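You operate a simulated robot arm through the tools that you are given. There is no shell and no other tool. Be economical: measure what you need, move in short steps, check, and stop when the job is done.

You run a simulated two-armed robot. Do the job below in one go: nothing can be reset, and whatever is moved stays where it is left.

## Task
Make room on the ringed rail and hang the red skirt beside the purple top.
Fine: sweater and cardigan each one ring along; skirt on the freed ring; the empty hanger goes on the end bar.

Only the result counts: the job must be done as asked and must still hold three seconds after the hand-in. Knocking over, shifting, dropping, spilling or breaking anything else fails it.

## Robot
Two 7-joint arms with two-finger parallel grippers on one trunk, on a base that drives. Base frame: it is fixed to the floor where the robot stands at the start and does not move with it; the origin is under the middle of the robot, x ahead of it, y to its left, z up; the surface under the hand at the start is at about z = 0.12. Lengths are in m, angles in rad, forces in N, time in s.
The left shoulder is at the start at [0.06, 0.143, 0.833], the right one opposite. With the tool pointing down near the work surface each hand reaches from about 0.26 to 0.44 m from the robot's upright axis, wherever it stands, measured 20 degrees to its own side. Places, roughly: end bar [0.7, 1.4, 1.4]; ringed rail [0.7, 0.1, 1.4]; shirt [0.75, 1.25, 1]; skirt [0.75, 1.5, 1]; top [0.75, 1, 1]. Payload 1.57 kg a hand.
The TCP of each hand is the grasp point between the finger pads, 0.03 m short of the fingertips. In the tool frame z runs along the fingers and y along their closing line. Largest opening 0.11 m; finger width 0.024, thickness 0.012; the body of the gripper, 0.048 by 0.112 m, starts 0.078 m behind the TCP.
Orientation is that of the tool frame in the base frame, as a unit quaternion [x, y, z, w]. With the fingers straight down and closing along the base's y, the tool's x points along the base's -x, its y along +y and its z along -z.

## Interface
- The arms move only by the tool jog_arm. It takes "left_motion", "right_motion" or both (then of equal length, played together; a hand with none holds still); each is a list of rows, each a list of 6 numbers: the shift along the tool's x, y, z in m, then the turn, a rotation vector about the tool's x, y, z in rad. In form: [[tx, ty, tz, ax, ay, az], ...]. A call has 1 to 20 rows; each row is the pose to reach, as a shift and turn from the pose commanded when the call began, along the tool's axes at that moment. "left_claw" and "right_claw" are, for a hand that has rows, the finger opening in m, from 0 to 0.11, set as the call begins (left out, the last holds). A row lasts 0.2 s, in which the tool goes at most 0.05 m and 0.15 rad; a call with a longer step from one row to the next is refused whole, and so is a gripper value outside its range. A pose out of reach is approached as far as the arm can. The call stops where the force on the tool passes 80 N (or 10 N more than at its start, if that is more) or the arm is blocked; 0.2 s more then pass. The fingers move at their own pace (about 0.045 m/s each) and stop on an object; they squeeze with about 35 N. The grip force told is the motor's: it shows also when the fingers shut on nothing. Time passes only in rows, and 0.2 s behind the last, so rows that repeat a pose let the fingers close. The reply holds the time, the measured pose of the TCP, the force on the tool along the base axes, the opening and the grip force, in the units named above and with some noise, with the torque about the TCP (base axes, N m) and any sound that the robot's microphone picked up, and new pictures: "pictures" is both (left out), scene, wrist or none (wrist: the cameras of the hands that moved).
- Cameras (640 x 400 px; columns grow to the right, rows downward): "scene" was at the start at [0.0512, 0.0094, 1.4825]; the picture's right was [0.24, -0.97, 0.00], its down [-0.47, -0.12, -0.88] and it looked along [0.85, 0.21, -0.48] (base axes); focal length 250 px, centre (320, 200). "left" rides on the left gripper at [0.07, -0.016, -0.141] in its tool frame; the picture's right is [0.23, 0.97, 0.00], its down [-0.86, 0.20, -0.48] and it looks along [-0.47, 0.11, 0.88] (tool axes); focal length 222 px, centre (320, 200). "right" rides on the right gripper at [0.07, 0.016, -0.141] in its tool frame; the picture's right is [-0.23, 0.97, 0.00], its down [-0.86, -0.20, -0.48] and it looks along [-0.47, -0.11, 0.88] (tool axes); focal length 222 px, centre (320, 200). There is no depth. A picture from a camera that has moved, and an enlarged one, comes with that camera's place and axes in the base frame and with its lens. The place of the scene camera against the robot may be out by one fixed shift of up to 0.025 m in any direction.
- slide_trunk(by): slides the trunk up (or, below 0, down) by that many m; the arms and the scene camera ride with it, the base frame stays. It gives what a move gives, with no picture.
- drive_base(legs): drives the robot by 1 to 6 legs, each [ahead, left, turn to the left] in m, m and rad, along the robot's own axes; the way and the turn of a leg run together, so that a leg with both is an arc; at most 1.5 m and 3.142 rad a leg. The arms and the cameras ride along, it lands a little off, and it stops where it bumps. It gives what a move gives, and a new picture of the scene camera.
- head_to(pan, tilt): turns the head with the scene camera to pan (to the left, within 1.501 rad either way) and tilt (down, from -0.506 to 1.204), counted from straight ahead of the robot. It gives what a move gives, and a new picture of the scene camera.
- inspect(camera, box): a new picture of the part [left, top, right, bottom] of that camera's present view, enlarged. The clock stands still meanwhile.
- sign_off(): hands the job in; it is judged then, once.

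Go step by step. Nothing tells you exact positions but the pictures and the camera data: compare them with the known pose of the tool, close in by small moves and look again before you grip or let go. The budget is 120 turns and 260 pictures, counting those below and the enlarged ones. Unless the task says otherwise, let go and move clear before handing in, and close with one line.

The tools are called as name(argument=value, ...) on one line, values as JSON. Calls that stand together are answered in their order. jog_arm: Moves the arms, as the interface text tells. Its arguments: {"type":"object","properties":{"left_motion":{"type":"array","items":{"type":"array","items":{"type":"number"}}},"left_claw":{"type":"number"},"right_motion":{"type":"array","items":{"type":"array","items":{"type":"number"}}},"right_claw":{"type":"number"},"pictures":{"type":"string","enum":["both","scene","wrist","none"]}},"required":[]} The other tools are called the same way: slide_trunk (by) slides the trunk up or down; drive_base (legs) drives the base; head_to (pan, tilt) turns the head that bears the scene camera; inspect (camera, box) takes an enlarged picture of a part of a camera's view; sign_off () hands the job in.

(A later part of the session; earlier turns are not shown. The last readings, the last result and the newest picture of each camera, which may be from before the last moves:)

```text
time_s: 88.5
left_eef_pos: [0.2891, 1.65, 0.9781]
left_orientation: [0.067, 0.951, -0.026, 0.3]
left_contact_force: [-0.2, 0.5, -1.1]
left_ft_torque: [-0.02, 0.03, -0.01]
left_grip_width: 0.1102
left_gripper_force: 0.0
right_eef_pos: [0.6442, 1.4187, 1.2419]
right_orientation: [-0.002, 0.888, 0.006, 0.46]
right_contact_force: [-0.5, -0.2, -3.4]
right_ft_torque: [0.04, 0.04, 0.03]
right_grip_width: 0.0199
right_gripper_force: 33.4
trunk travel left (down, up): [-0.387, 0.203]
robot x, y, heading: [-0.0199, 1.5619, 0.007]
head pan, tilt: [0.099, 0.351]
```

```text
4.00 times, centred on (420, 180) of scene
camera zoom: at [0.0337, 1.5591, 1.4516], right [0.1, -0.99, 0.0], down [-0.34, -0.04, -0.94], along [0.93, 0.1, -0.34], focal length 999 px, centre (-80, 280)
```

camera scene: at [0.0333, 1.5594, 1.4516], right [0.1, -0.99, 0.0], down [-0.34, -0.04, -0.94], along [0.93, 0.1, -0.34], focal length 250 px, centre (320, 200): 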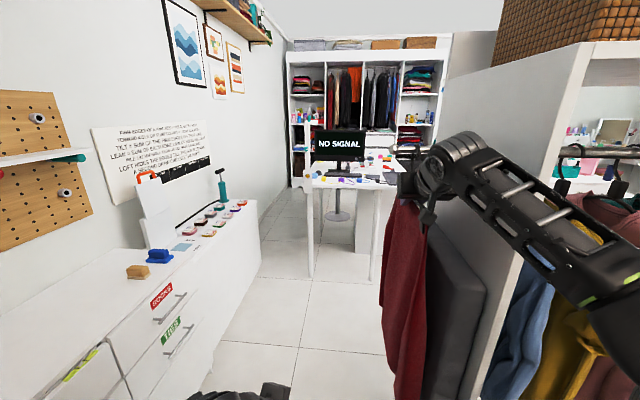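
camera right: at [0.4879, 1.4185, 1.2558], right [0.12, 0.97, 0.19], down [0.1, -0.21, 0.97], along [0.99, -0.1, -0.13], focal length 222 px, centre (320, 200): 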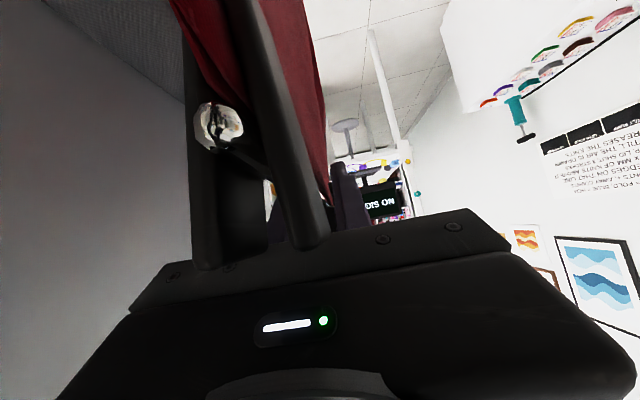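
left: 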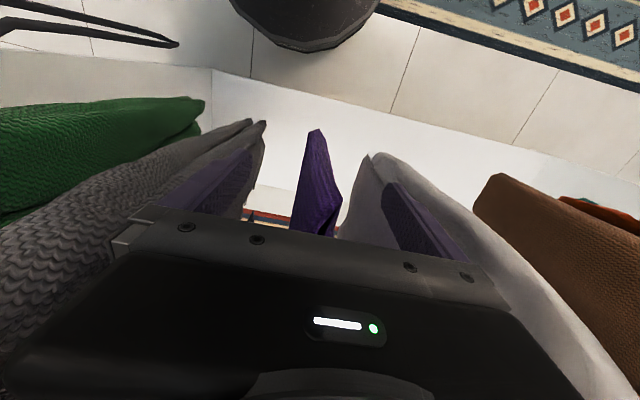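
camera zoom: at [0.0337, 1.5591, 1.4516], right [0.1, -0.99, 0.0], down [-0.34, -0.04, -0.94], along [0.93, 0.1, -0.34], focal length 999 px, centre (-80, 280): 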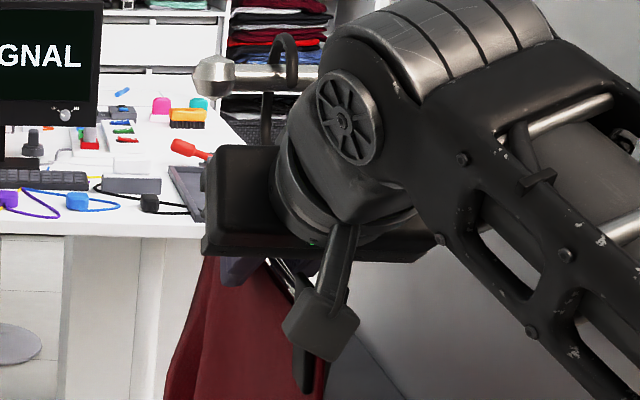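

The hanger follows with 3.4 N of weight, and the hook clears the bar top. Sliding it off over the knob now.

jog_arm(right_motion=[[0, 0.025, 0, 0, 0, 0], [0, 0.05, 0, 0, 0, 0], [0, 0.075, 0, 0, 0, 0], [0, 0.1, 0, 0, 0, 0], [0, 0.12, 0, 0, 0, 0], [0, 0.12, 0, 0, 0, 0]], pictures="none")

inspect(camera="scene", box=[280, 130, 440, 230])

```text
time_s: 89.9
left_eef_pos: [0.2889, 1.6493, 0.9783]
left_orientation: [0.068, 0.951, -0.026, 0.301]
left_contact_force: [0.3, -0.7, -0.1]
left_ft_torque: [-0.03, -0.01, 0.04]
left_grip_width: 0.1102
left_gripper_force: 0.1
right_eef_pos: [0.6421, 1.5399, 1.2432]
right_orientation: [-0.002, 0.888, 0.006, 0.46]
right_contact_force: [0.4, -0.5, -4.0]
right_ft_torque: [0.02, 0.02, 0.03]
right_grip_width: 0.0198
right_gripper_force: 34.1
trunk travel left (down, up): [-0.387, 0.203]
robot x, y, heading: [-0.0199, 1.5611, 0.002]
head pan, tilt: [0.099, 0.351]
```

```text
4.00 times, centred on (360, 180) of scene
camera zoom: at [0.0336, 1.5592, 1.4516], right [0.1, -0.99, 0.0], down [-0.34, -0.04, -0.94], along [0.93, 0.1, -0.34], focal length 999 px, centre (160, 280)
```

zoom: 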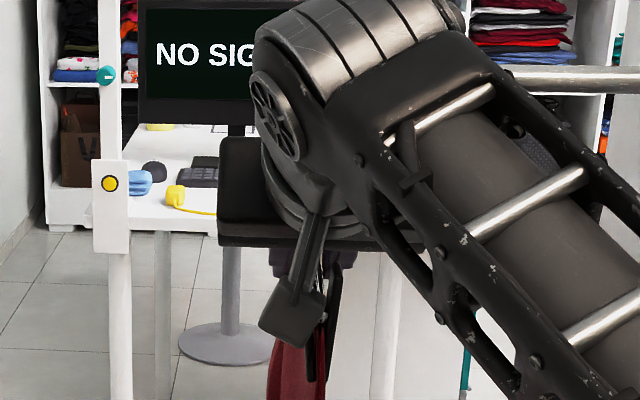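

The skirt is free of the bar. I'll retract the arm straight back toward the robot so the skirt clears the closet front.

jog_arm(right_motion=[[0.023, 0, -0.033, 0, 0, 0], [0.046, 0, -0.066, 0, 0, 0], [0.069, 0, -0.098, 0, 0, 0], [0.092, 0, -0.131, 0, 0, 0], [0.115, 0, -0.164, 0, 0, 0], [0.138, 0, -0.197, 0, 0, 0], [0.155, -0.02, -0.221, 0, 0, 0], [0.166, -0.05, -0.237, 0, 0, 0], [0.166, -0.08, -0.237, 0, 0, 0], [0.166, -0.08, -0.237, 0, 0, 0]], pictures="both")

```text
time_s: 92.1
left_eef_pos: [0.2885, 1.6504, 0.9788]
left_orientation: [0.069, 0.951, -0.027, 0.301]
left_contact_force: [-0.5, -0.7, 0.6]
left_ft_torque: [0.0, -0.01, 0.01]
left_grip_width: 0.11
left_gripper_force: 0.1
right_eef_pos: [0.3555, 1.4544, 1.2425]
right_orientation: [-0.004, 0.888, 0.007, 0.46]
right_contact_force: [0.0, -0.4, -4.2]
right_ft_torque: [0.0, 0.05, 0.01]
right_grip_width: 0.0198
right_gripper_force: 33.6
trunk travel left (down, up): [-0.387, 0.203]
robot x, y, heading: [-0.0216, 1.5623, 0.004]
head pan, tilt: [0.099, 0.351]
camera scene: at [0.0335, 1.5592, 1.4516], right [0.1, -0.99, 0.0], down [-0.34, -0.04, -0.94], along [0.93, 0.1, -0.34], focal length 250 px, centre (320, 200)
camera right: at [0.2001, 1.4672, 1.2675], right [0.12, 0.97, 0.19], down [0.1, -0.21, 0.97], along [0.99, -0.1, -0.13], focal length 222 px, centre (320, 200)
```

scene: 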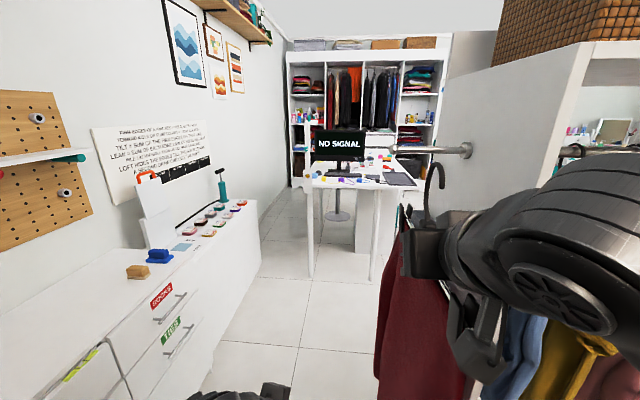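
right: 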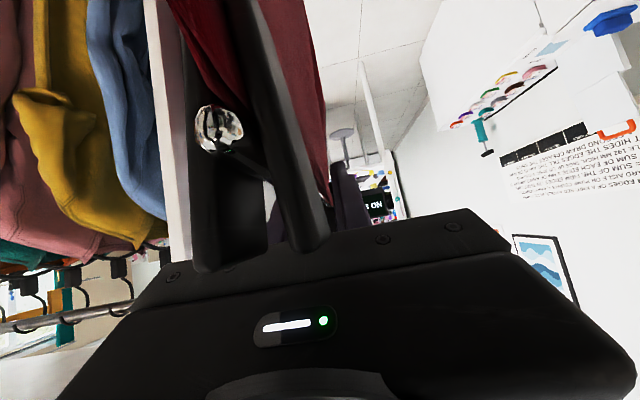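

The skirt is held steadily. I'll tuck the arm in another 6 cm, then back up before travelling right.

jog_arm(right_motion=[[0.017, -0.01, -0.025, 0, 0, 0], [0.035, -0.02, -0.05, 0, 0, 0], [0.04, -0.03, -0.057, 0, 0, 0], [0.04, -0.03, -0.057, 0, 0, 0]], pictures="none")

drive_base(legs=[[-0.2, 0, 0], [0, -0.7, 0]])

```text
time_s: 93.1
left_eef_pos: [0.287, 1.6487, 0.9778]
left_orientation: [0.069, 0.951, -0.028, 0.301]
left_contact_force: [0.6, -0.6, 0.2]
left_ft_torque: [-0.02, -0.02, -0.01]
left_grip_width: 0.1099
left_gripper_force: 0.0
right_eef_pos: [0.2835, 1.4219, 1.244]
right_orientation: [-0.003, 0.888, 0.006, 0.46]
right_contact_force: [2.7, 0.3, -0.5]
right_ft_torque: [0.09, -0.7, -0.05]
right_grip_width: 0.0198
right_gripper_force: 33.2
trunk travel left (down, up): [-0.387, 0.203]
robot x, y, heading: [-0.0219, 1.5626, -0.001]
head pan, tilt: [0.099, 0.351]
```

```text
time_s: 98.0
left_eef_pos: [0.0856, 0.9703, 0.978]
left_orientation: [0.076, 0.95, -0.028, 0.301]
left_contact_force: [0.8, -0.1, 0.4]
left_ft_torque: [-0.01, 0.0, 0.0]
left_grip_width: 0.11
left_gripper_force: 0.0
right_eef_pos: [0.0783, 0.7436, 1.2443]
right_orientation: [0.005, 0.888, 0.003, 0.46]
right_contact_force: [0.5, 0.2, -3.4]
right_ft_torque: [0.07, -0.03, 0.01]
right_grip_width: 0.0198
right_gripper_force: 33.9
trunk travel left (down, up): [-0.387, 0.203]
robot x, y, heading: [-0.2265, 0.8874, -0.015]
head pan, tilt: [0.099, 0.351]
camera scene: at [-0.17, 0.8827, 1.4516], right [0.09, -1.0, 0.0], down [-0.34, -0.03, -0.94], along [0.94, 0.08, -0.34], focal length 250 px, centre (320, 200)
```

scene: 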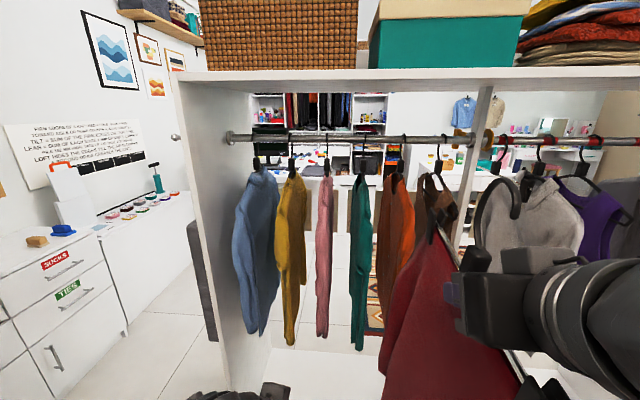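

Still held well, and the skirt clears the other clothes. I'll drive on right and slightly forward toward ring four.

drive_base(legs=[[0.1, -0.735, 0.015]])

head_to(pan=0.0, tilt=0.2)

```text
time_s: 101.7
left_eef_pos: [0.1801, 0.3022, 0.9782]
left_orientation: [0.09, 0.949, -0.033, 0.3]
left_contact_force: [-0.6, 0.2, 0.3]
left_ft_torque: [0.03, -0.01, -0.01]
left_grip_width: 0.1103
left_gripper_force: 0.0
right_eef_pos: [0.1678, 0.0772, 1.2423]
right_orientation: [0.016, 0.887, -0.004, 0.461]
right_contact_force: [1.2, -1.0, -1.9]
right_ft_torque: [0.07, -0.15, -0.04]
right_grip_width: 0.0195
right_gripper_force: 33.9
trunk travel left (down, up): [-0.387, 0.203]
robot x, y, heading: [-0.134, 0.2264, -0.044]
head pan, tilt: [0.099, 0.351]
stopped in leg 1: the robot was blocked; the commanded pose is now the measured one
camera scene: at [-0.0774, 0.2229, 1.4516], right [0.06, -1.0, 0.0], down [-0.34, -0.02, -0.94], along [0.94, 0.05, -0.34], focal length 250 px, centre (320, 200)
```

scene: 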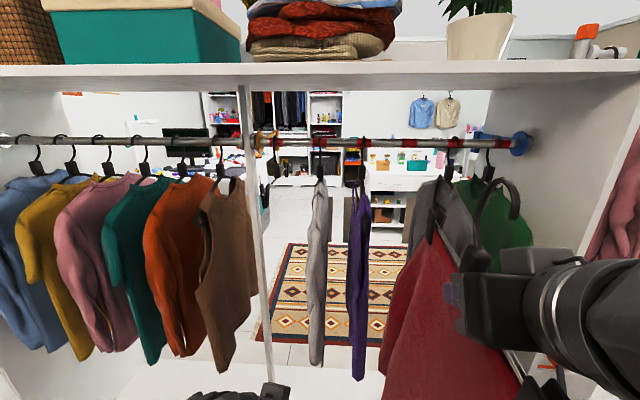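

```text
time_s: 102.4
left_eef_pos: [0.1802, 0.3033, 0.9787]
left_orientation: [0.09, 0.949, -0.033, 0.3]
left_contact_force: [0.0, -0.1, -0.2]
left_ft_torque: [-0.02, -0.01, 0.02]
left_grip_width: 0.1099
left_gripper_force: 0.0
right_eef_pos: [0.1669, 0.0778, 1.2438]
right_orientation: [0.016, 0.888, -0.004, 0.46]
right_contact_force: [0.4, -0.4, -3.4]
right_ft_torque: [0.02, -0.03, -0.03]
right_grip_width: 0.0196
right_gripper_force: 33.0
trunk travel left (down, up): [-0.387, 0.203]
robot x, y, heading: [-0.131, 0.2306, -0.045]
head pan, tilt: [0.0, 0.201]
camera scene: at [-0.0772, 0.2143, 1.4655], right [-0.04, -1.0, 0.0], down [-0.2, 0.01, -0.98], along [0.98, -0.04, -0.2], focal length 250 px, centre (320, 200)
```

scene: 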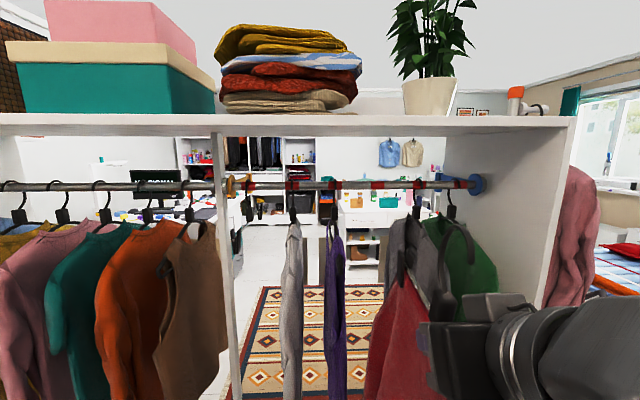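

The rear corner just touched the bench. I'll move forward a little, straighten the heading, and shift right to line up with the free ring.

drive_base(legs=[[0.06, 0, 0], [0, -0.067, 0.044]])

inspect(camera="scene", box=[270, 150, 510, 300])

inspect(camera="right", box=[160, 0, 480, 200])

```text
time_s: 104.0
left_eef_pos: [0.2355, 0.2463, 0.9786]
left_orientation: [0.066, 0.951, -0.026, 0.3]
left_contact_force: [-0.2, 0.3, 0.4]
left_ft_torque: [0.01, 0.01, 0.03]
left_grip_width: 0.1102
left_gripper_force: 0.2
right_eef_pos: [0.2327, 0.0205, 1.2437]
right_orientation: [-0.004, 0.888, 0.007, 0.46]
right_contact_force: [0.9, -0.1, -3.6]
right_ft_torque: [0.0, 0.14, 0.04]
right_grip_width: 0.0198
right_gripper_force: 33.8
trunk travel left (down, up): [-0.387, 0.203]
robot x, y, heading: [-0.0763, 0.1602, 0.008]
head pan, tilt: [0.0, 0.201]
camera scene: at [-0.0183, 0.1459, 1.4656], right [0.0, -1.0, 0.0], down [-0.2, 0.0, -0.98], along [0.98, 0.0, -0.2], focal length 250 px, centre (320, 200)
```

scene: 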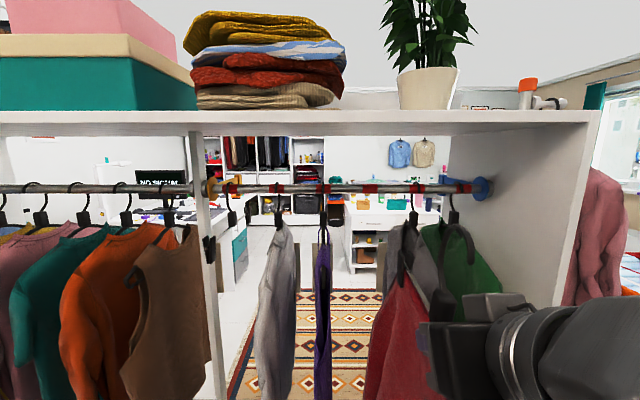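

```text
2.67 times, centred on (390, 225) of scene
camera zoom: at [-0.0183, 0.1459, 1.4656], right [0.0, -1.0, 0.0], down [-0.2, 0.0, -0.98], along [0.98, 0.0, -0.2], focal length 666 px, centre (133, 133)
```

zoom: 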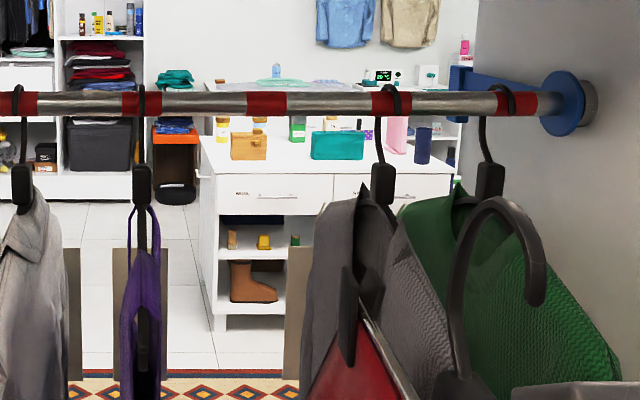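

```text
2.00 times, centred on (320, 100) of right
camera zoom: at [0.077, 0.0337, 1.269], right [0.12, 0.97, 0.19], down [0.1, -0.21, 0.97], along [0.99, -0.09, -0.13], focal length 444 px, centre (320, 400)
```

zoom: 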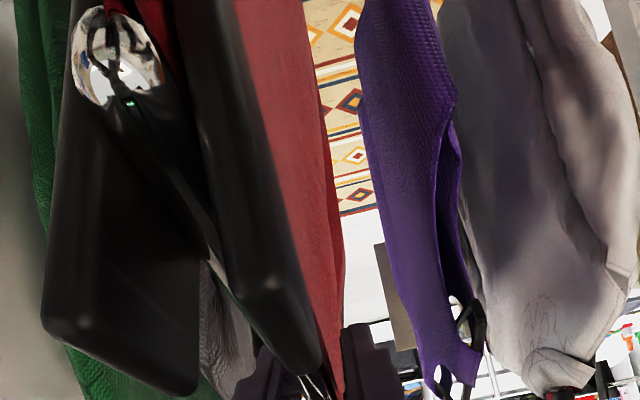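

The gap at ring four lies straight ahead, between the purple top and the sweater. To pass the hook under the rail I'll lower the skirt by 6 cm and then drive forward 0.1 m.

jog_arm(right_motion=[[0.02, 0.003, 0.014, 0, 0, 0], [0.048, 0.005, 0.034, 0, 0, 0], [0.048, 0.005, 0.034, 0, 0, 0]], pictures="none")

drive_base(legs=[[0.1, 0, 0]])

inspect(camera="scene", box=[270, 130, 510, 280])

```text
time_s: 104.8
left_eef_pos: [0.236, 0.248, 0.9793]
left_orientation: [0.068, 0.951, -0.027, 0.3]
left_contact_force: [-0.3, -0.4, 0.2]
left_ft_torque: [-0.04, 0.0, 0.0]
left_grip_width: 0.11
left_gripper_force: 0.1
right_eef_pos: [0.2321, 0.0273, 1.1843]
right_orientation: [-0.005, 0.888, 0.006, 0.46]
right_contact_force: [2.9, -1.0, -2.0]
right_ft_torque: [-0.15, -0.77, -0.01]
right_grip_width: 0.0199
right_gripper_force: 33.9
trunk travel left (down, up): [-0.387, 0.203]
robot x, y, heading: [-0.0743, 0.1602, 0.004]
head pan, tilt: [0.0, 0.201]
```

```text
time_s: 105.9
left_eef_pos: [0.3351, 0.2483, 0.9783]
left_orientation: [0.067, 0.951, -0.026, 0.299]
left_contact_force: [0.3, 0.1, -1.0]
left_ft_torque: [-0.03, 0.01, -0.01]
left_grip_width: 0.1101
left_gripper_force: 0.0
right_eef_pos: [0.3302, 0.0255, 1.1855]
right_orientation: [-0.004, 0.888, 0.006, 0.459]
right_contact_force: [0.0, -0.5, -4.0]
right_ft_torque: [-0.04, 0.17, 0.01]
right_grip_width: 0.0197
right_gripper_force: 33.9
trunk travel left (down, up): [-0.387, 0.203]
robot x, y, heading: [0.0272, 0.1626, 0.004]
head pan, tilt: [0.0, 0.201]
camera scene: at [0.0808, 0.1477, 1.4655], right [0.0, -1.0, 0.0], down [-0.2, 0.0, -0.98], along [0.98, 0.0, -0.2], focal length 250 px, centre (320, 200)
```

scene: 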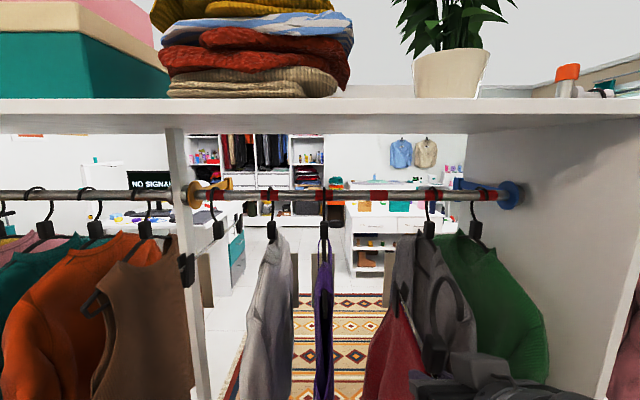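

```text
2.67 times, centred on (390, 205) of scene
camera zoom: at [0.0808, 0.1477, 1.4655], right [0.0, -1.0, 0.0], down [-0.2, 0.0, -0.98], along [0.98, 0.0, -0.2], focal length 666 px, centre (133, 187)
```

zoom: 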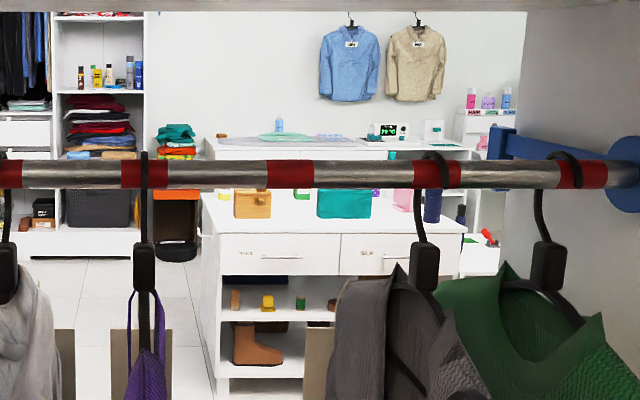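

Aligned with ring four and the hook is below rail height. I'll move the skirt forward 0.2 m, then check.

jog_arm(right_motion=[[-0.023, 0, 0.033, 0, 0, 0], [-0.046, -0.001, 0.066, 0, 0, 0], [-0.069, -0.001, 0.098, 0, 0, 0], [-0.092, -0.002, 0.131, 0, 0, 0], [-0.115, -0.002, 0.164, 0, 0, 0], [-0.115, -0.002, 0.164, 0, 0, 0]], pictures="both")

inspect(camera="scene", box=[270, 150, 510, 300])

```text
time_s: 107.3
left_eef_pos: [0.3337, 0.2469, 0.9789]
left_orientation: [0.068, 0.951, -0.027, 0.301]
left_contact_force: [-0.9, 0.4, 0.6]
left_ft_torque: [0.0, 0.01, 0.0]
left_grip_width: 0.11
left_gripper_force: 0.0
right_eef_pos: [0.5294, 0.0268, 1.1856]
right_orientation: [-0.004, 0.888, 0.007, 0.46]
right_contact_force: [0.9, 0.3, -3.4]
right_ft_torque: [-0.01, 0.2, 0.06]
right_grip_width: 0.02
right_gripper_force: 33.8
trunk travel left (down, up): [-0.387, 0.203]
robot x, y, heading: [0.0225, 0.157, 0.002]
head pan, tilt: [0.0, 0.201]
camera scene: at [0.0795, 0.1478, 1.4656], right [0.0, -1.0, 0.0], down [-0.2, 0.0, -0.98], along [0.98, 0.0, -0.2], focal length 250 px, centre (320, 200)
camera right: at [0.3741, 0.0403, 1.2107], right [0.12, 0.97, 0.19], down [0.11, -0.21, 0.97], along [0.99, -0.09, -0.13], focal length 222 px, centre (320, 200)
```

scene: 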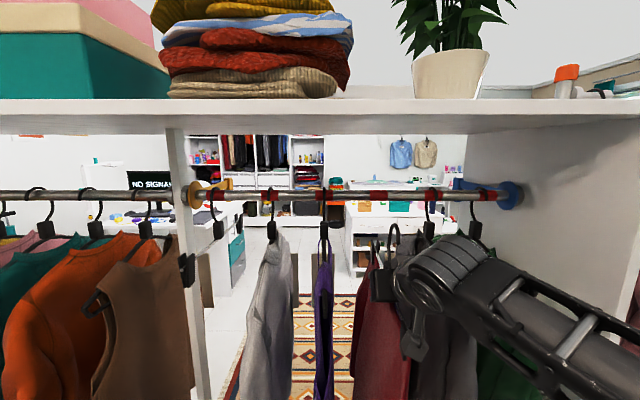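
right: 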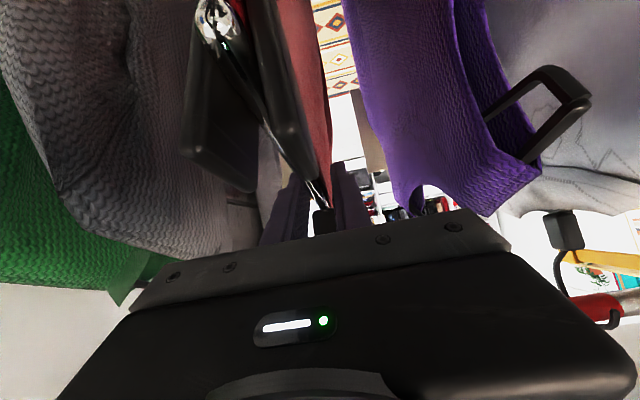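

```text
2.67 times, centred on (390, 225) of scene
camera zoom: at [0.0795, 0.1478, 1.4656], right [0.0, -1.0, 0.0], down [-0.2, 0.0, -0.98], along [0.98, 0.0, -0.2], focal length 666 px, centre (133, 133)
```

zoom: 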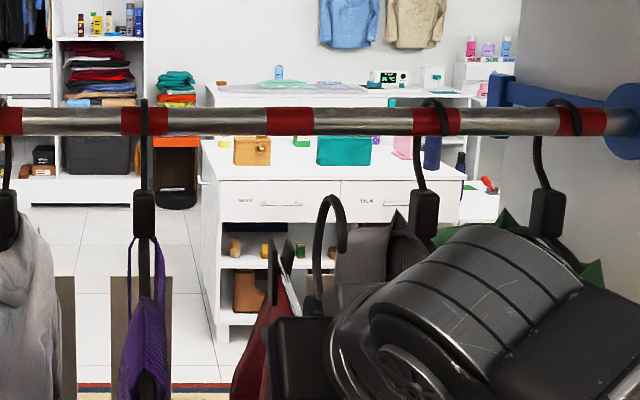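

All clear: the hook is below the rail and centred in the gap. I'll continue forward so it passes under and behind the rail.

jog_arm(right_motion=[[-0.023, -0.0005, 0.033, 0, 0, 0], [-0.046, -0.001, 0.066, 0, 0, 0], [-0.069, -0.0015, 0.098, 0, 0, 0], [-0.092, -0.002, 0.131, 0, 0, 0], [-0.1, -0.002, 0.142, 0, 0, 0], [-0.1, -0.002, 0.142, 0, 0, 0]], pictures="wrist")

inspect(camera="scene", box=[270, 150, 510, 300])

```text
time_s: 108.7
left_eef_pos: [0.3328, 0.2478, 0.9792]
left_orientation: [0.068, 0.951, -0.026, 0.301]
left_contact_force: [0.1, 0.0, -0.3]
left_ft_torque: [-0.01, -0.01, 0.02]
left_grip_width: 0.1102
left_gripper_force: 0.1
right_eef_pos: [0.705, 0.028, 1.1832]
right_orientation: [-0.005, 0.888, 0.007, 0.459]
right_contact_force: [0.3, -0.2, -4.3]
right_ft_torque: [-0.01, 0.22, -0.02]
right_grip_width: 0.0198
right_gripper_force: 33.4
trunk travel left (down, up): [-0.387, 0.203]
robot x, y, heading: [0.0209, 0.1591, 0.004]
head pan, tilt: [0.0, 0.201]
camera right: at [0.5478, 0.0403, 1.2096], right [0.12, 0.97, 0.19], down [0.11, -0.2, 0.97], along [0.99, -0.09, -0.13], focal length 222 px, centre (320, 200)
```

right: 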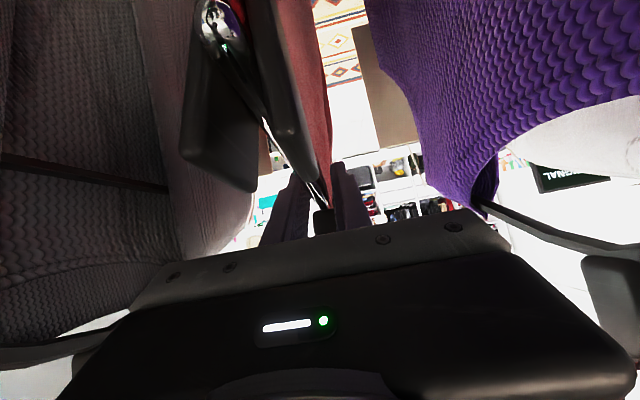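

```text
2.67 times, centred on (390, 225) of scene
camera zoom: at [0.0798, 0.1477, 1.4656], right [0.0, -1.0, 0.0], down [-0.2, 0.0, -0.98], along [0.98, 0.0, -0.2], focal length 666 px, centre (133, 133)
```

zoom: 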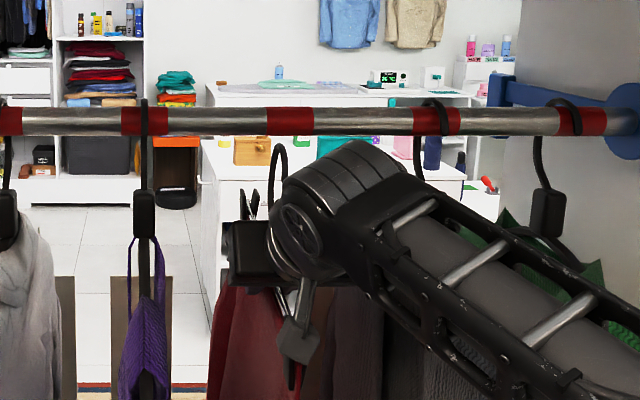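

The hook is under and just behind the rail, in line with ring four. I'll go 8 mm further, then raise it straight up behind the rail.

jog_arm(right_motion=[[-0.0045, 0, 0.0065, 0, 0, 0], [-0.0325, 0, -0.013, 0, 0, 0], [-0.0605, 0, -0.0325, 0, 0, 0], [-0.0825, 0, -0.048, 0, 0, 0], [-0.0825, 0, -0.048, 0, 0, 0]], pictures="wrist")

inspect(camera="scene", box=[300, 130, 460, 230])

```text
time_s: 109.6
left_eef_pos: [0.3302, 0.2469, 0.9787]
left_orientation: [0.069, 0.951, -0.026, 0.301]
left_contact_force: [-0.1, -0.7, -1.1]
left_ft_torque: [0.0, 0.0, 0.03]
left_grip_width: 0.11
left_gripper_force: 0.1
right_eef_pos: [0.7059, 0.0271, 1.2425]
right_orientation: [-0.005, 0.898, 0.002, 0.439]
right_contact_force: [-14.0, -1.5, -14.8]
right_ft_torque: [0.27, -1.93, -0.27]
right_grip_width: 0.0198
right_gripper_force: 33.6
trunk travel left (down, up): [-0.387, 0.203]
robot x, y, heading: [0.0225, 0.159, 0.007]
head pan, tilt: [0.0, 0.201]
stopped in row 4 (right hand): the force on the tool passed its limit at 100 N (the readings are from after the stop); the commanded pose is now the measured one
camera right: at [0.5509, 0.041, 1.2744], right [0.13, 0.98, 0.18], down [0.15, -0.2, 0.97], along [0.98, -0.1, -0.17], focal length 222 px, centre (320, 200)
```

right: 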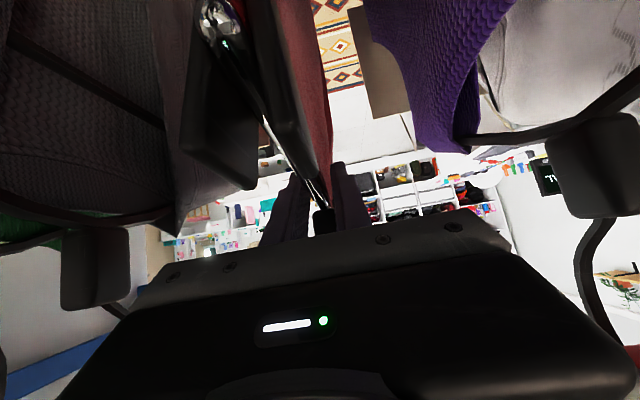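

```text
4.00 times, centred on (380, 180) of scene
camera zoom: at [0.0771, 0.1471, 1.4656], right [0.0, -1.0, 0.0], down [-0.2, 0.0, -0.98], along [0.98, 0.0, -0.2], focal length 999 px, centre (80, 280)
```

zoom: 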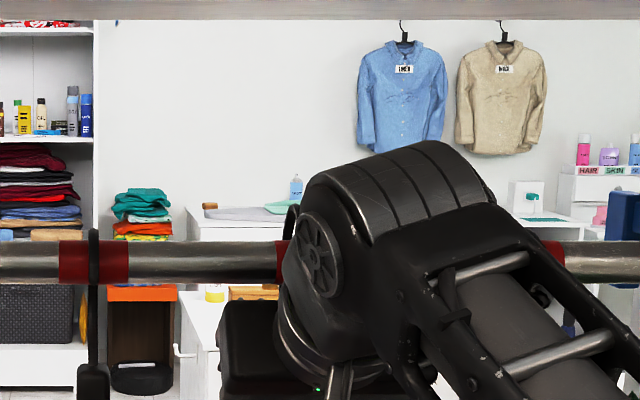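

The top of the gripper touched the rail because I was a bit too far in. I'll ease down, come back about 7 mm, and raise again in smaller steps.

jog_arm(right_motion=[[0.0195, 0, 0.0076, 0, -0.04, 0], [0.0195, 0, 0.0076, 0, -0.05, 0], [-0.0036, 0, -0.0117, 0, -0.05, 0], [-0.014, 0, -0.02, 0, -0.05, 0], [-0.0241, 0, -0.0276, 0, -0.05, 0], [-0.0241, 0, -0.0276, 0, -0.05, 0]], pictures="none")

inspect(camera="scene", box=[300, 130, 460, 230])

```text
time_s: 110.7
left_eef_pos: [0.3319, 0.2459, 0.9799]
left_orientation: [0.071, 0.951, -0.026, 0.3]
left_contact_force: [-1.0, 0.8, 0.1]
left_ft_torque: [0.0, 0.02, -0.05]
left_grip_width: 0.1099
left_gripper_force: 0.0
right_eef_pos: [0.6987, 0.0266, 1.2482]
right_orientation: [-0.005, 0.895, -0.001, 0.446]
right_contact_force: [-12.5, -3.3, -17.8]
right_ft_torque: [0.38, -1.72, -0.18]
right_grip_width: 0.0199
right_gripper_force: 33.0
trunk travel left (down, up): [-0.387, 0.203]
robot x, y, heading: [0.0223, 0.1594, 0.004]
head pan, tilt: [0.0, 0.201]
stopped in row 5 (right hand): the force on the tool passed its limit at 94 N (the readings are from after the stop); the commanded pose is now the measured one
```

```text
4.00 times, centred on (380, 180) of scene
camera zoom: at [0.0771, 0.1467, 1.4658], right [0.0, -1.0, 0.0], down [-0.2, 0.0, -0.98], along [0.98, 0.0, -0.2], focal length 999 px, centre (80, 280)
```

zoom: 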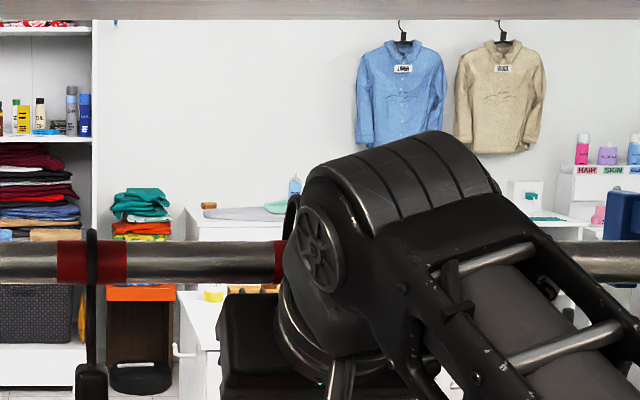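

Contact again, at the same place: the ringed rail is nearer (x≈0.665) than I assumed, so the hand must hold the hanger further forward on the crossbar. I'll lower, back out under the rail, and regrip using the left hand to hold the hook wire.

jog_arm(right_motion=[[0.024, 0, 0.018, 0, 0, 0], [0.048, 0, 0.036, 0, 0, 0], [0.071, 0, 0.006, 0, 0, 0], [0.094, 0, -0.024, 0, 0, 0], [0.116, 0, -0.054, 0, 0, 0], [0.139, 0, -0.084, 0, 0, 0], [0.162, 0, -0.114, 0, 0, 0], [0.185, 0, -0.145, 0, 0, 0], [0.208, 0, -0.175, 0, 0, 0], [0.23, 0, -0.205, 0, 0, 0], [0.23, 0, -0.205, 0, 0, 0]], pictures="both")

```text
time_s: 113.0
left_eef_pos: [0.333, 0.2469, 0.9789]
left_orientation: [0.069, 0.951, -0.027, 0.3]
left_contact_force: [0.2, 0.0, -0.7]
left_ft_torque: [-0.02, 0.01, -0.04]
left_grip_width: 0.1102
left_gripper_force: 0.0
right_eef_pos: [0.3971, 0.0243, 1.1881]
right_orientation: [-0.005, 0.894, 0.0, 0.448]
right_contact_force: [0.0, 0.5, -2.7]
right_ft_torque: [-0.01, 0.16, 0.0]
right_grip_width: 0.0198
right_gripper_force: 33.4
trunk travel left (down, up): [-0.387, 0.203]
robot x, y, heading: [0.0212, 0.1548, 0.008]
head pan, tilt: [0.0, 0.201]
camera scene: at [0.0787, 0.1475, 1.4656], right [0.0, -1.0, 0.0], down [-0.2, 0.0, -0.98], along [0.98, 0.0, -0.2], focal length 250 px, centre (320, 200)
camera right: at [0.2421, 0.0392, 1.2179], right [0.13, 0.98, 0.18], down [0.13, -0.19, 0.97], along [0.98, -0.1, -0.15], focal length 222 px, centre (320, 200)
```

scene: 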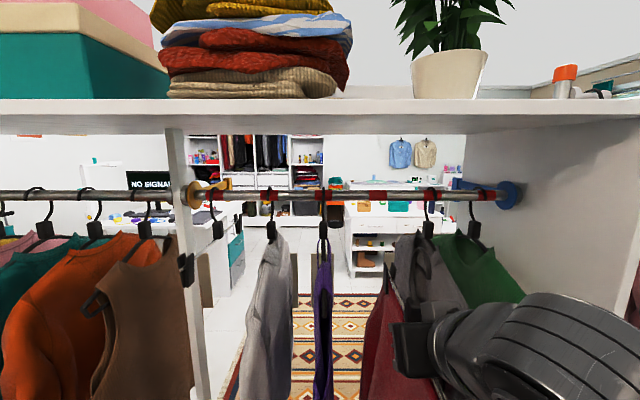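
right: 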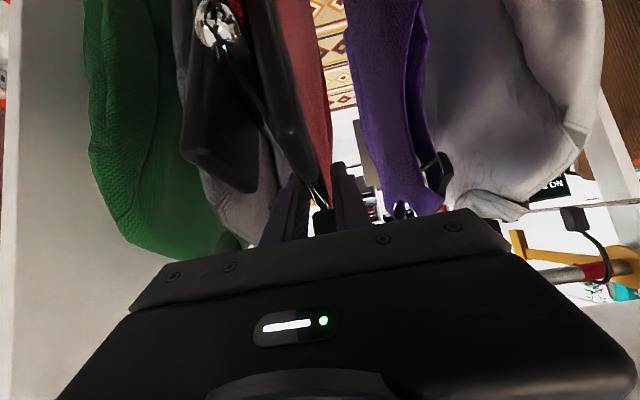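

I'll back up a few centimetres for room and tilt the head down. Then I'll turn the left hand to point right, beside the hook wire.

drive_base(legs=[[-0.08, 0, 0]])

jog_arm(left_motion=[[-0.024, -0.004, -0.018, 0.104, -0.06, 0.074], [-0.048, -0.007, -0.036, 0.207, -0.119, 0.147], [-0.072, -0.011, -0.054, 0.311, -0.179, 0.221], [-0.096, -0.015, -0.071, 0.414, -0.238, 0.294], [-0.12, -0.018, -0.089, 0.518, -0.298, 0.368], [-0.143, -0.022, -0.107, 0.622, -0.358, 0.441], [-0.167, -0.026, -0.125, 0.725, -0.417, 0.515], [-0.191, -0.029, -0.143, 0.829, -0.477, 0.588], [-0.215, -0.033, -0.161, 0.932, -0.536, 0.662], [-0.239, -0.0365, -0.179, 1.036, -0.596, 0.735], [-0.239, -0.0365, -0.179, 1.036, -0.596, 0.735]], left_claw=0.06, pictures="none")

head_to(pan=-0.1, tilt=0.6)

inspect(camera="left", box=[0, 0, 640, 400])

```text
time_s: 114.1
left_eef_pos: [0.248, 0.2482, 0.9792]
left_orientation: [0.069, 0.951, -0.027, 0.301]
left_contact_force: [-0.3, 0.8, -1.2]
left_ft_torque: [0.05, -0.02, 0.03]
left_grip_width: 0.1098
left_gripper_force: 0.1
right_eef_pos: [0.3135, 0.0257, 1.1888]
right_orientation: [-0.006, 0.893, 0.0, 0.45]
right_contact_force: [-0.4, 0.2, -3.3]
right_ft_torque: [-0.02, 0.18, -0.02]
right_grip_width: 0.0196
right_gripper_force: 34.0
trunk travel left (down, up): [-0.387, 0.203]
robot x, y, heading: [-0.0627, 0.1576, 0.006]
head pan, tilt: [0.0, 0.201]
camera scene: at [-0.0059, 0.1474, 1.4657], right [0.0, -1.0, 0.0], down [-0.2, 0.0, -0.98], along [0.98, 0.0, -0.2], focal length 250 px, centre (320, 200)
```

scene: 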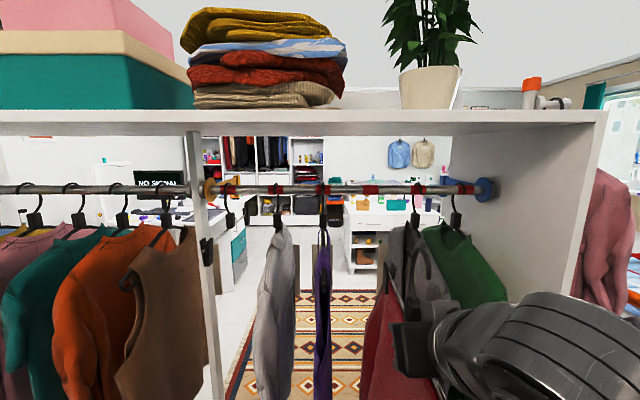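

```text
time_s: 116.5
left_eef_pos: [0.335, 0.1995, 1.2643]
left_orientation: [0.51, 0.608, -0.391, 0.467]
left_contact_force: [1.2, 0.1, 0.1]
left_ft_torque: [-0.02, 0.01, 0.0]
left_grip_width: 0.0598
left_gripper_force: 0.2
right_eef_pos: [0.3149, 0.025, 1.1885]
right_orientation: [-0.005, 0.894, 0.0, 0.448]
right_contact_force: [0.5, -0.2, -3.4]
right_ft_torque: [0.0, 0.19, -0.02]
right_grip_width: 0.0196
right_gripper_force: 33.7
trunk travel left (down, up): [-0.387, 0.203]
robot x, y, heading: [-0.0625, 0.1603, 0.003]
head pan, tilt: [0.0, 0.201]
```

```text
time_s: 117.4
left_eef_pos: [0.3374, 0.1987, 1.2621]
left_orientation: [0.51, 0.608, -0.392, 0.466]
left_contact_force: [0.6, -0.3, -0.2]
left_ft_torque: [-0.05, -0.03, -0.02]
left_grip_width: 0.0599
left_gripper_force: 0.0
right_eef_pos: [0.3159, 0.025, 1.1879]
right_orientation: [-0.006, 0.894, 0.0, 0.449]
right_contact_force: [0.1, 0.9, -3.2]
right_ft_torque: [-0.04, 0.17, -0.02]
right_grip_width: 0.0196
right_gripper_force: 33.6
trunk travel left (down, up): [-0.387, 0.203]
robot x, y, heading: [-0.0586, 0.1617, 0.002]
head pan, tilt: [-0.099, 0.6]
camera scene: at [-0.0096, 0.1386, 1.4289], right [-0.1, -1.0, 0.0], down [-0.56, 0.05, -0.83], along [0.82, -0.08, -0.56], focal length 250 px, centre (320, 200)
```

scene: 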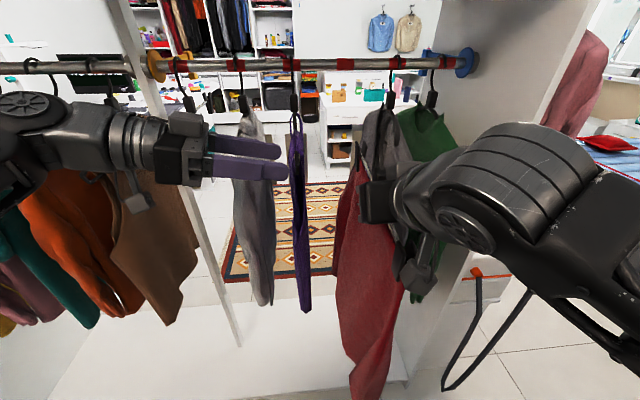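

```text
1.00 times, centred on (320, 200) of left (not enlarged: the box is as wide or as high as the picture)
camera zoom: at [0.2936, 0.3491, 1.233], right [0.95, 0.23, -0.22], down [0.15, 0.27, 0.95], along [0.28, -0.94, 0.22], focal length 222 px, centre (320, 200)
```

zoom: 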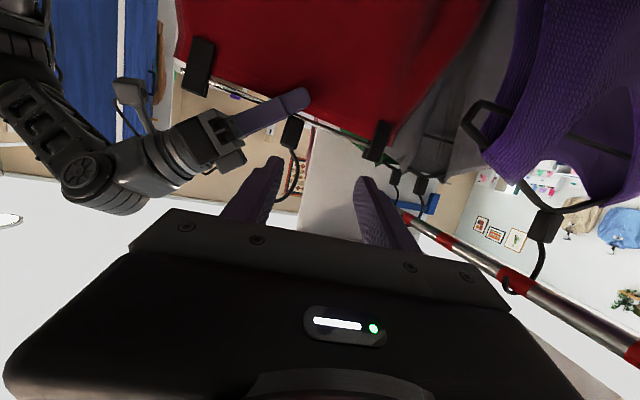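

The left wrist view shows the hanger side-on: the hook wire is at about (0.353, 0.025, 1.27). I'll approach it with the left hand in two stages.

jog_arm(left_motion=[[-0.012, -0.004, 0.035, 0, 0, 0], [-0.024, -0.008, 0.07, 0, 0, 0], [-0.036, -0.011, 0.1, 0, 0, 0], [-0.043, -0.0135, 0.125, 0, 0, 0], [-0.043, -0.0135, 0.125, 0, 0, 0]], left_claw=0.045, pictures="both")

inspect(camera="left", box=[200, 60, 440, 210])

```text
time_s: 118.6
left_eef_pos: [0.3452, 0.07, 1.2715]
left_orientation: [0.51, 0.608, -0.391, 0.467]
left_contact_force: [0.3, 0.4, 0.3]
left_ft_torque: [-0.04, 0.02, 0.02]
left_grip_width: 0.045
left_gripper_force: 0.1
right_eef_pos: [0.3151, 0.0237, 1.1899]
right_orientation: [-0.007, 0.894, 0.001, 0.448]
right_contact_force: [0.6, 0.0, -4.0]
right_ft_torque: [-0.03, 0.2, -0.01]
right_grip_width: 0.0195
right_gripper_force: 33.6
trunk travel left (down, up): [-0.387, 0.203]
robot x, y, heading: [-0.0587, 0.1616, 0.001]
head pan, tilt: [-0.099, 0.6]
camera scene: at [-0.0097, 0.1387, 1.4288], right [-0.1, -1.0, 0.0], down [-0.56, 0.05, -0.82], along [0.82, -0.08, -0.57], focal length 250 px, centre (320, 200)
camera left: at [0.3023, 0.2196, 1.2422], right [0.95, 0.23, -0.22], down [0.15, 0.27, 0.95], along [0.28, -0.93, 0.22], focal length 222 px, centre (320, 200)
```

scene: 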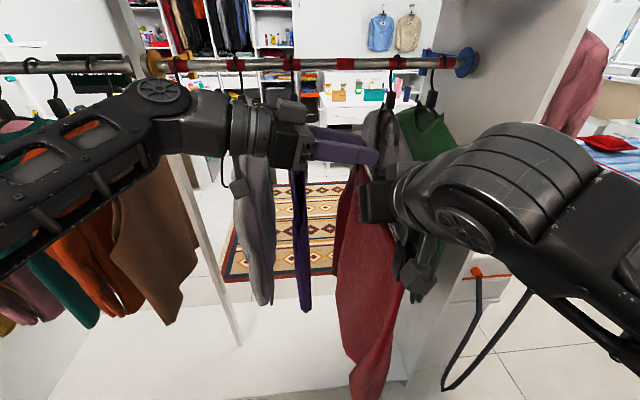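
left: 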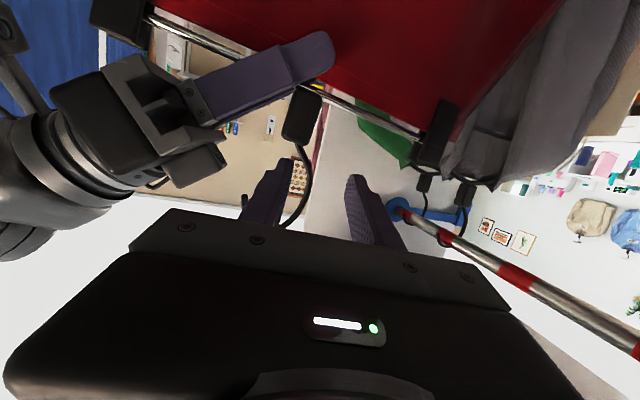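

```text
2.67 times, centred on (320, 135) of left
camera zoom: at [0.3023, 0.2196, 1.2422], right [0.95, 0.23, -0.22], down [0.15, 0.27, 0.95], along [0.28, -0.93, 0.22], focal length 592 px, centre (320, 373)
```

zoom: 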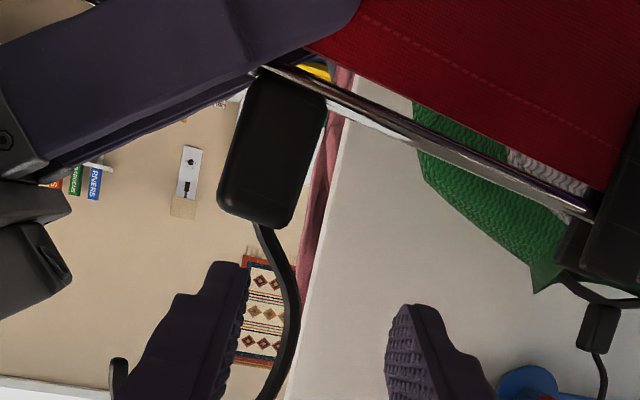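

Very clear view: the wire is at x≈0.346. I'll make the final approach with the left hand and then close on the wire.

jog_arm(left_motion=[[-0.004, -0.004, 0.022, 0, 0, 0], [-0.008, -0.007, 0.045, 0, 0, 0], [-0.008, -0.007, 0.045, 0, 0, 0]], pictures="none")

inspect(camera="left", box=[200, 60, 440, 210])

jog_arm(left_motion=[[0, 0, 0, 0, 0, 0], [0, 0, 0, 0, 0, 0], [0, 0, 0, 0, 0, 0], [0, 0, 0, 0, 0, 0]], left_claw=0.0, pictures="both")

```text
time_s: 119.4
left_eef_pos: [0.3463, 0.0217, 1.2688]
left_orientation: [0.509, 0.609, -0.391, 0.467]
left_contact_force: [0.5, 0.4, 0.1]
left_ft_torque: [0.01, -0.01, -0.02]
left_grip_width: 0.0451
left_gripper_force: 0.1
right_eef_pos: [0.3149, 0.0252, 1.1885]
right_orientation: [-0.007, 0.894, 0.001, 0.448]
right_contact_force: [-0.2, 0.0, -3.4]
right_ft_torque: [-0.04, 0.17, -0.03]
right_grip_width: 0.0198
right_gripper_force: 33.5
trunk travel left (down, up): [-0.387, 0.203]
robot x, y, heading: [-0.0573, 0.1594, 0.003]
head pan, tilt: [-0.099, 0.6]
```

```text
2.67 times, centred on (320, 135) of left
camera zoom: at [0.3026, 0.1714, 1.2389], right [0.95, 0.23, -0.22], down [0.15, 0.27, 0.95], along [0.28, -0.93, 0.22], focal length 592 px, centre (320, 373)
```

zoom: 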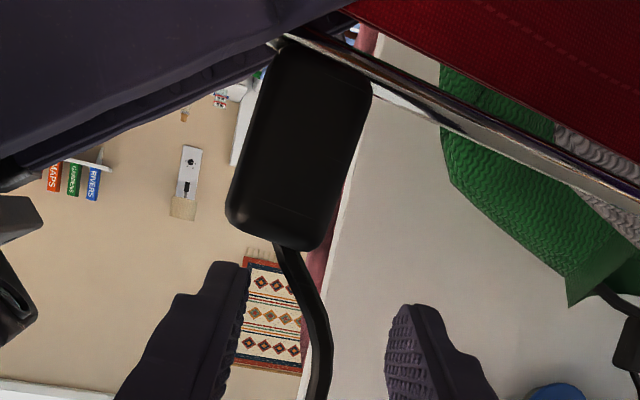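

```text
time_s: 120.4
left_eef_pos: [0.3459, 0.0215, 1.2699]
left_orientation: [0.51, 0.607, -0.392, 0.466]
left_contact_force: [-8.2, -1.9, 3.0]
left_ft_torque: [-0.09, 0.54, 0.02]
left_grip_width: 0.0144
left_gripper_force: 30.7
right_eef_pos: [0.3144, 0.0243, 1.1881]
right_orientation: [-0.006, 0.894, 0.001, 0.448]
right_contact_force: [8.1, 2.9, -4.9]
right_ft_torque: [-0.06, 0.44, 0.04]
right_grip_width: 0.0197
right_gripper_force: 33.1
trunk travel left (down, up): [-0.387, 0.203]
robot x, y, heading: [-0.0632, 0.1617, 0.005]
head pan, tilt: [-0.099, 0.6]
camera scene: at [-0.0097, 0.1386, 1.4288], right [-0.1, -1.0, 0.0], down [-0.56, 0.05, -0.82], along [0.82, -0.08, -0.57], focal length 250 px, centre (320, 200)
camera left: at [0.3019, 0.171, 1.2391], right [0.95, 0.23, -0.22], down [0.16, 0.27, 0.95], along [0.27, -0.94, 0.22], focal length 222 px, centre (320, 200)
```

scene: 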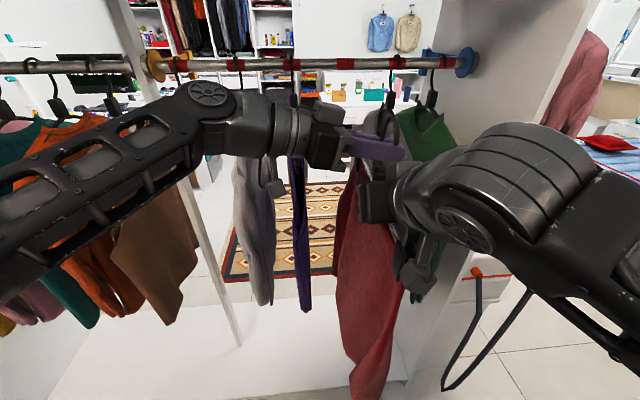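
left: 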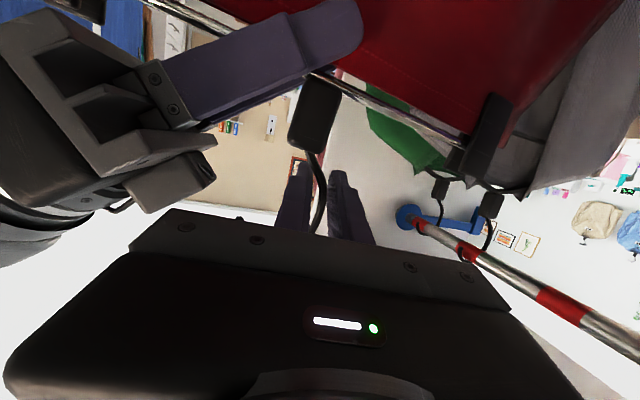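

The left hand holds the wire. Now I'll open the right hand carefully in place and check the hanger stays put.

jog_arm(right_motion=[[0, 0, 0, 0, 0, 0], [0, 0, 0, 0, 0, 0], [0, 0, 0, 0, 0, 0]], right_claw=0.05, pictures="none")

inspect(camera="left", box=[60, 0, 540, 300])

```text
time_s: 121.2
left_eef_pos: [0.3468, 0.0224, 1.2689]
left_orientation: [0.51, 0.609, -0.39, 0.466]
left_contact_force: [0.5, 0.2, -4.0]
left_ft_torque: [-0.05, 0.18, -0.02]
left_grip_width: 0.012
left_gripper_force: 29.6
right_eef_pos: [0.3146, 0.0251, 1.1883]
right_orientation: [-0.006, 0.894, 0.0, 0.449]
right_contact_force: [0.2, -0.4, -0.4]
right_ft_torque: [0.02, -0.04, -0.02]
right_grip_width: 0.05
right_gripper_force: 0.0
trunk travel left (down, up): [-0.387, 0.203]
robot x, y, heading: [-0.0634, 0.1595, 0.001]
head pan, tilt: [-0.099, 0.6]
```

```text
1.33 times, centred on (300, 150) of left
camera zoom: at [0.3027, 0.1715, 1.2387], right [0.95, 0.23, -0.22], down [0.15, 0.27, 0.95], along [0.28, -0.94, 0.22], focal length 296 px, centre (347, 267)
```

zoom: 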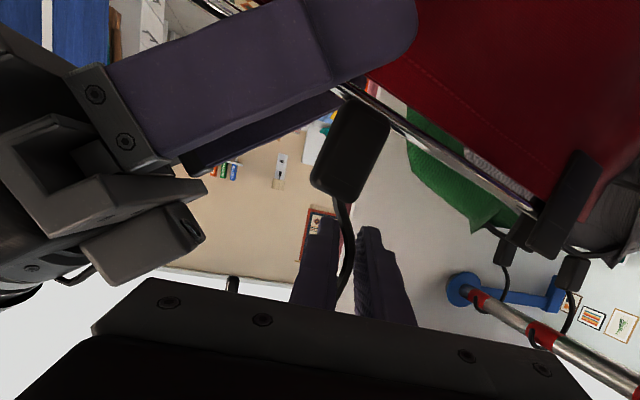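

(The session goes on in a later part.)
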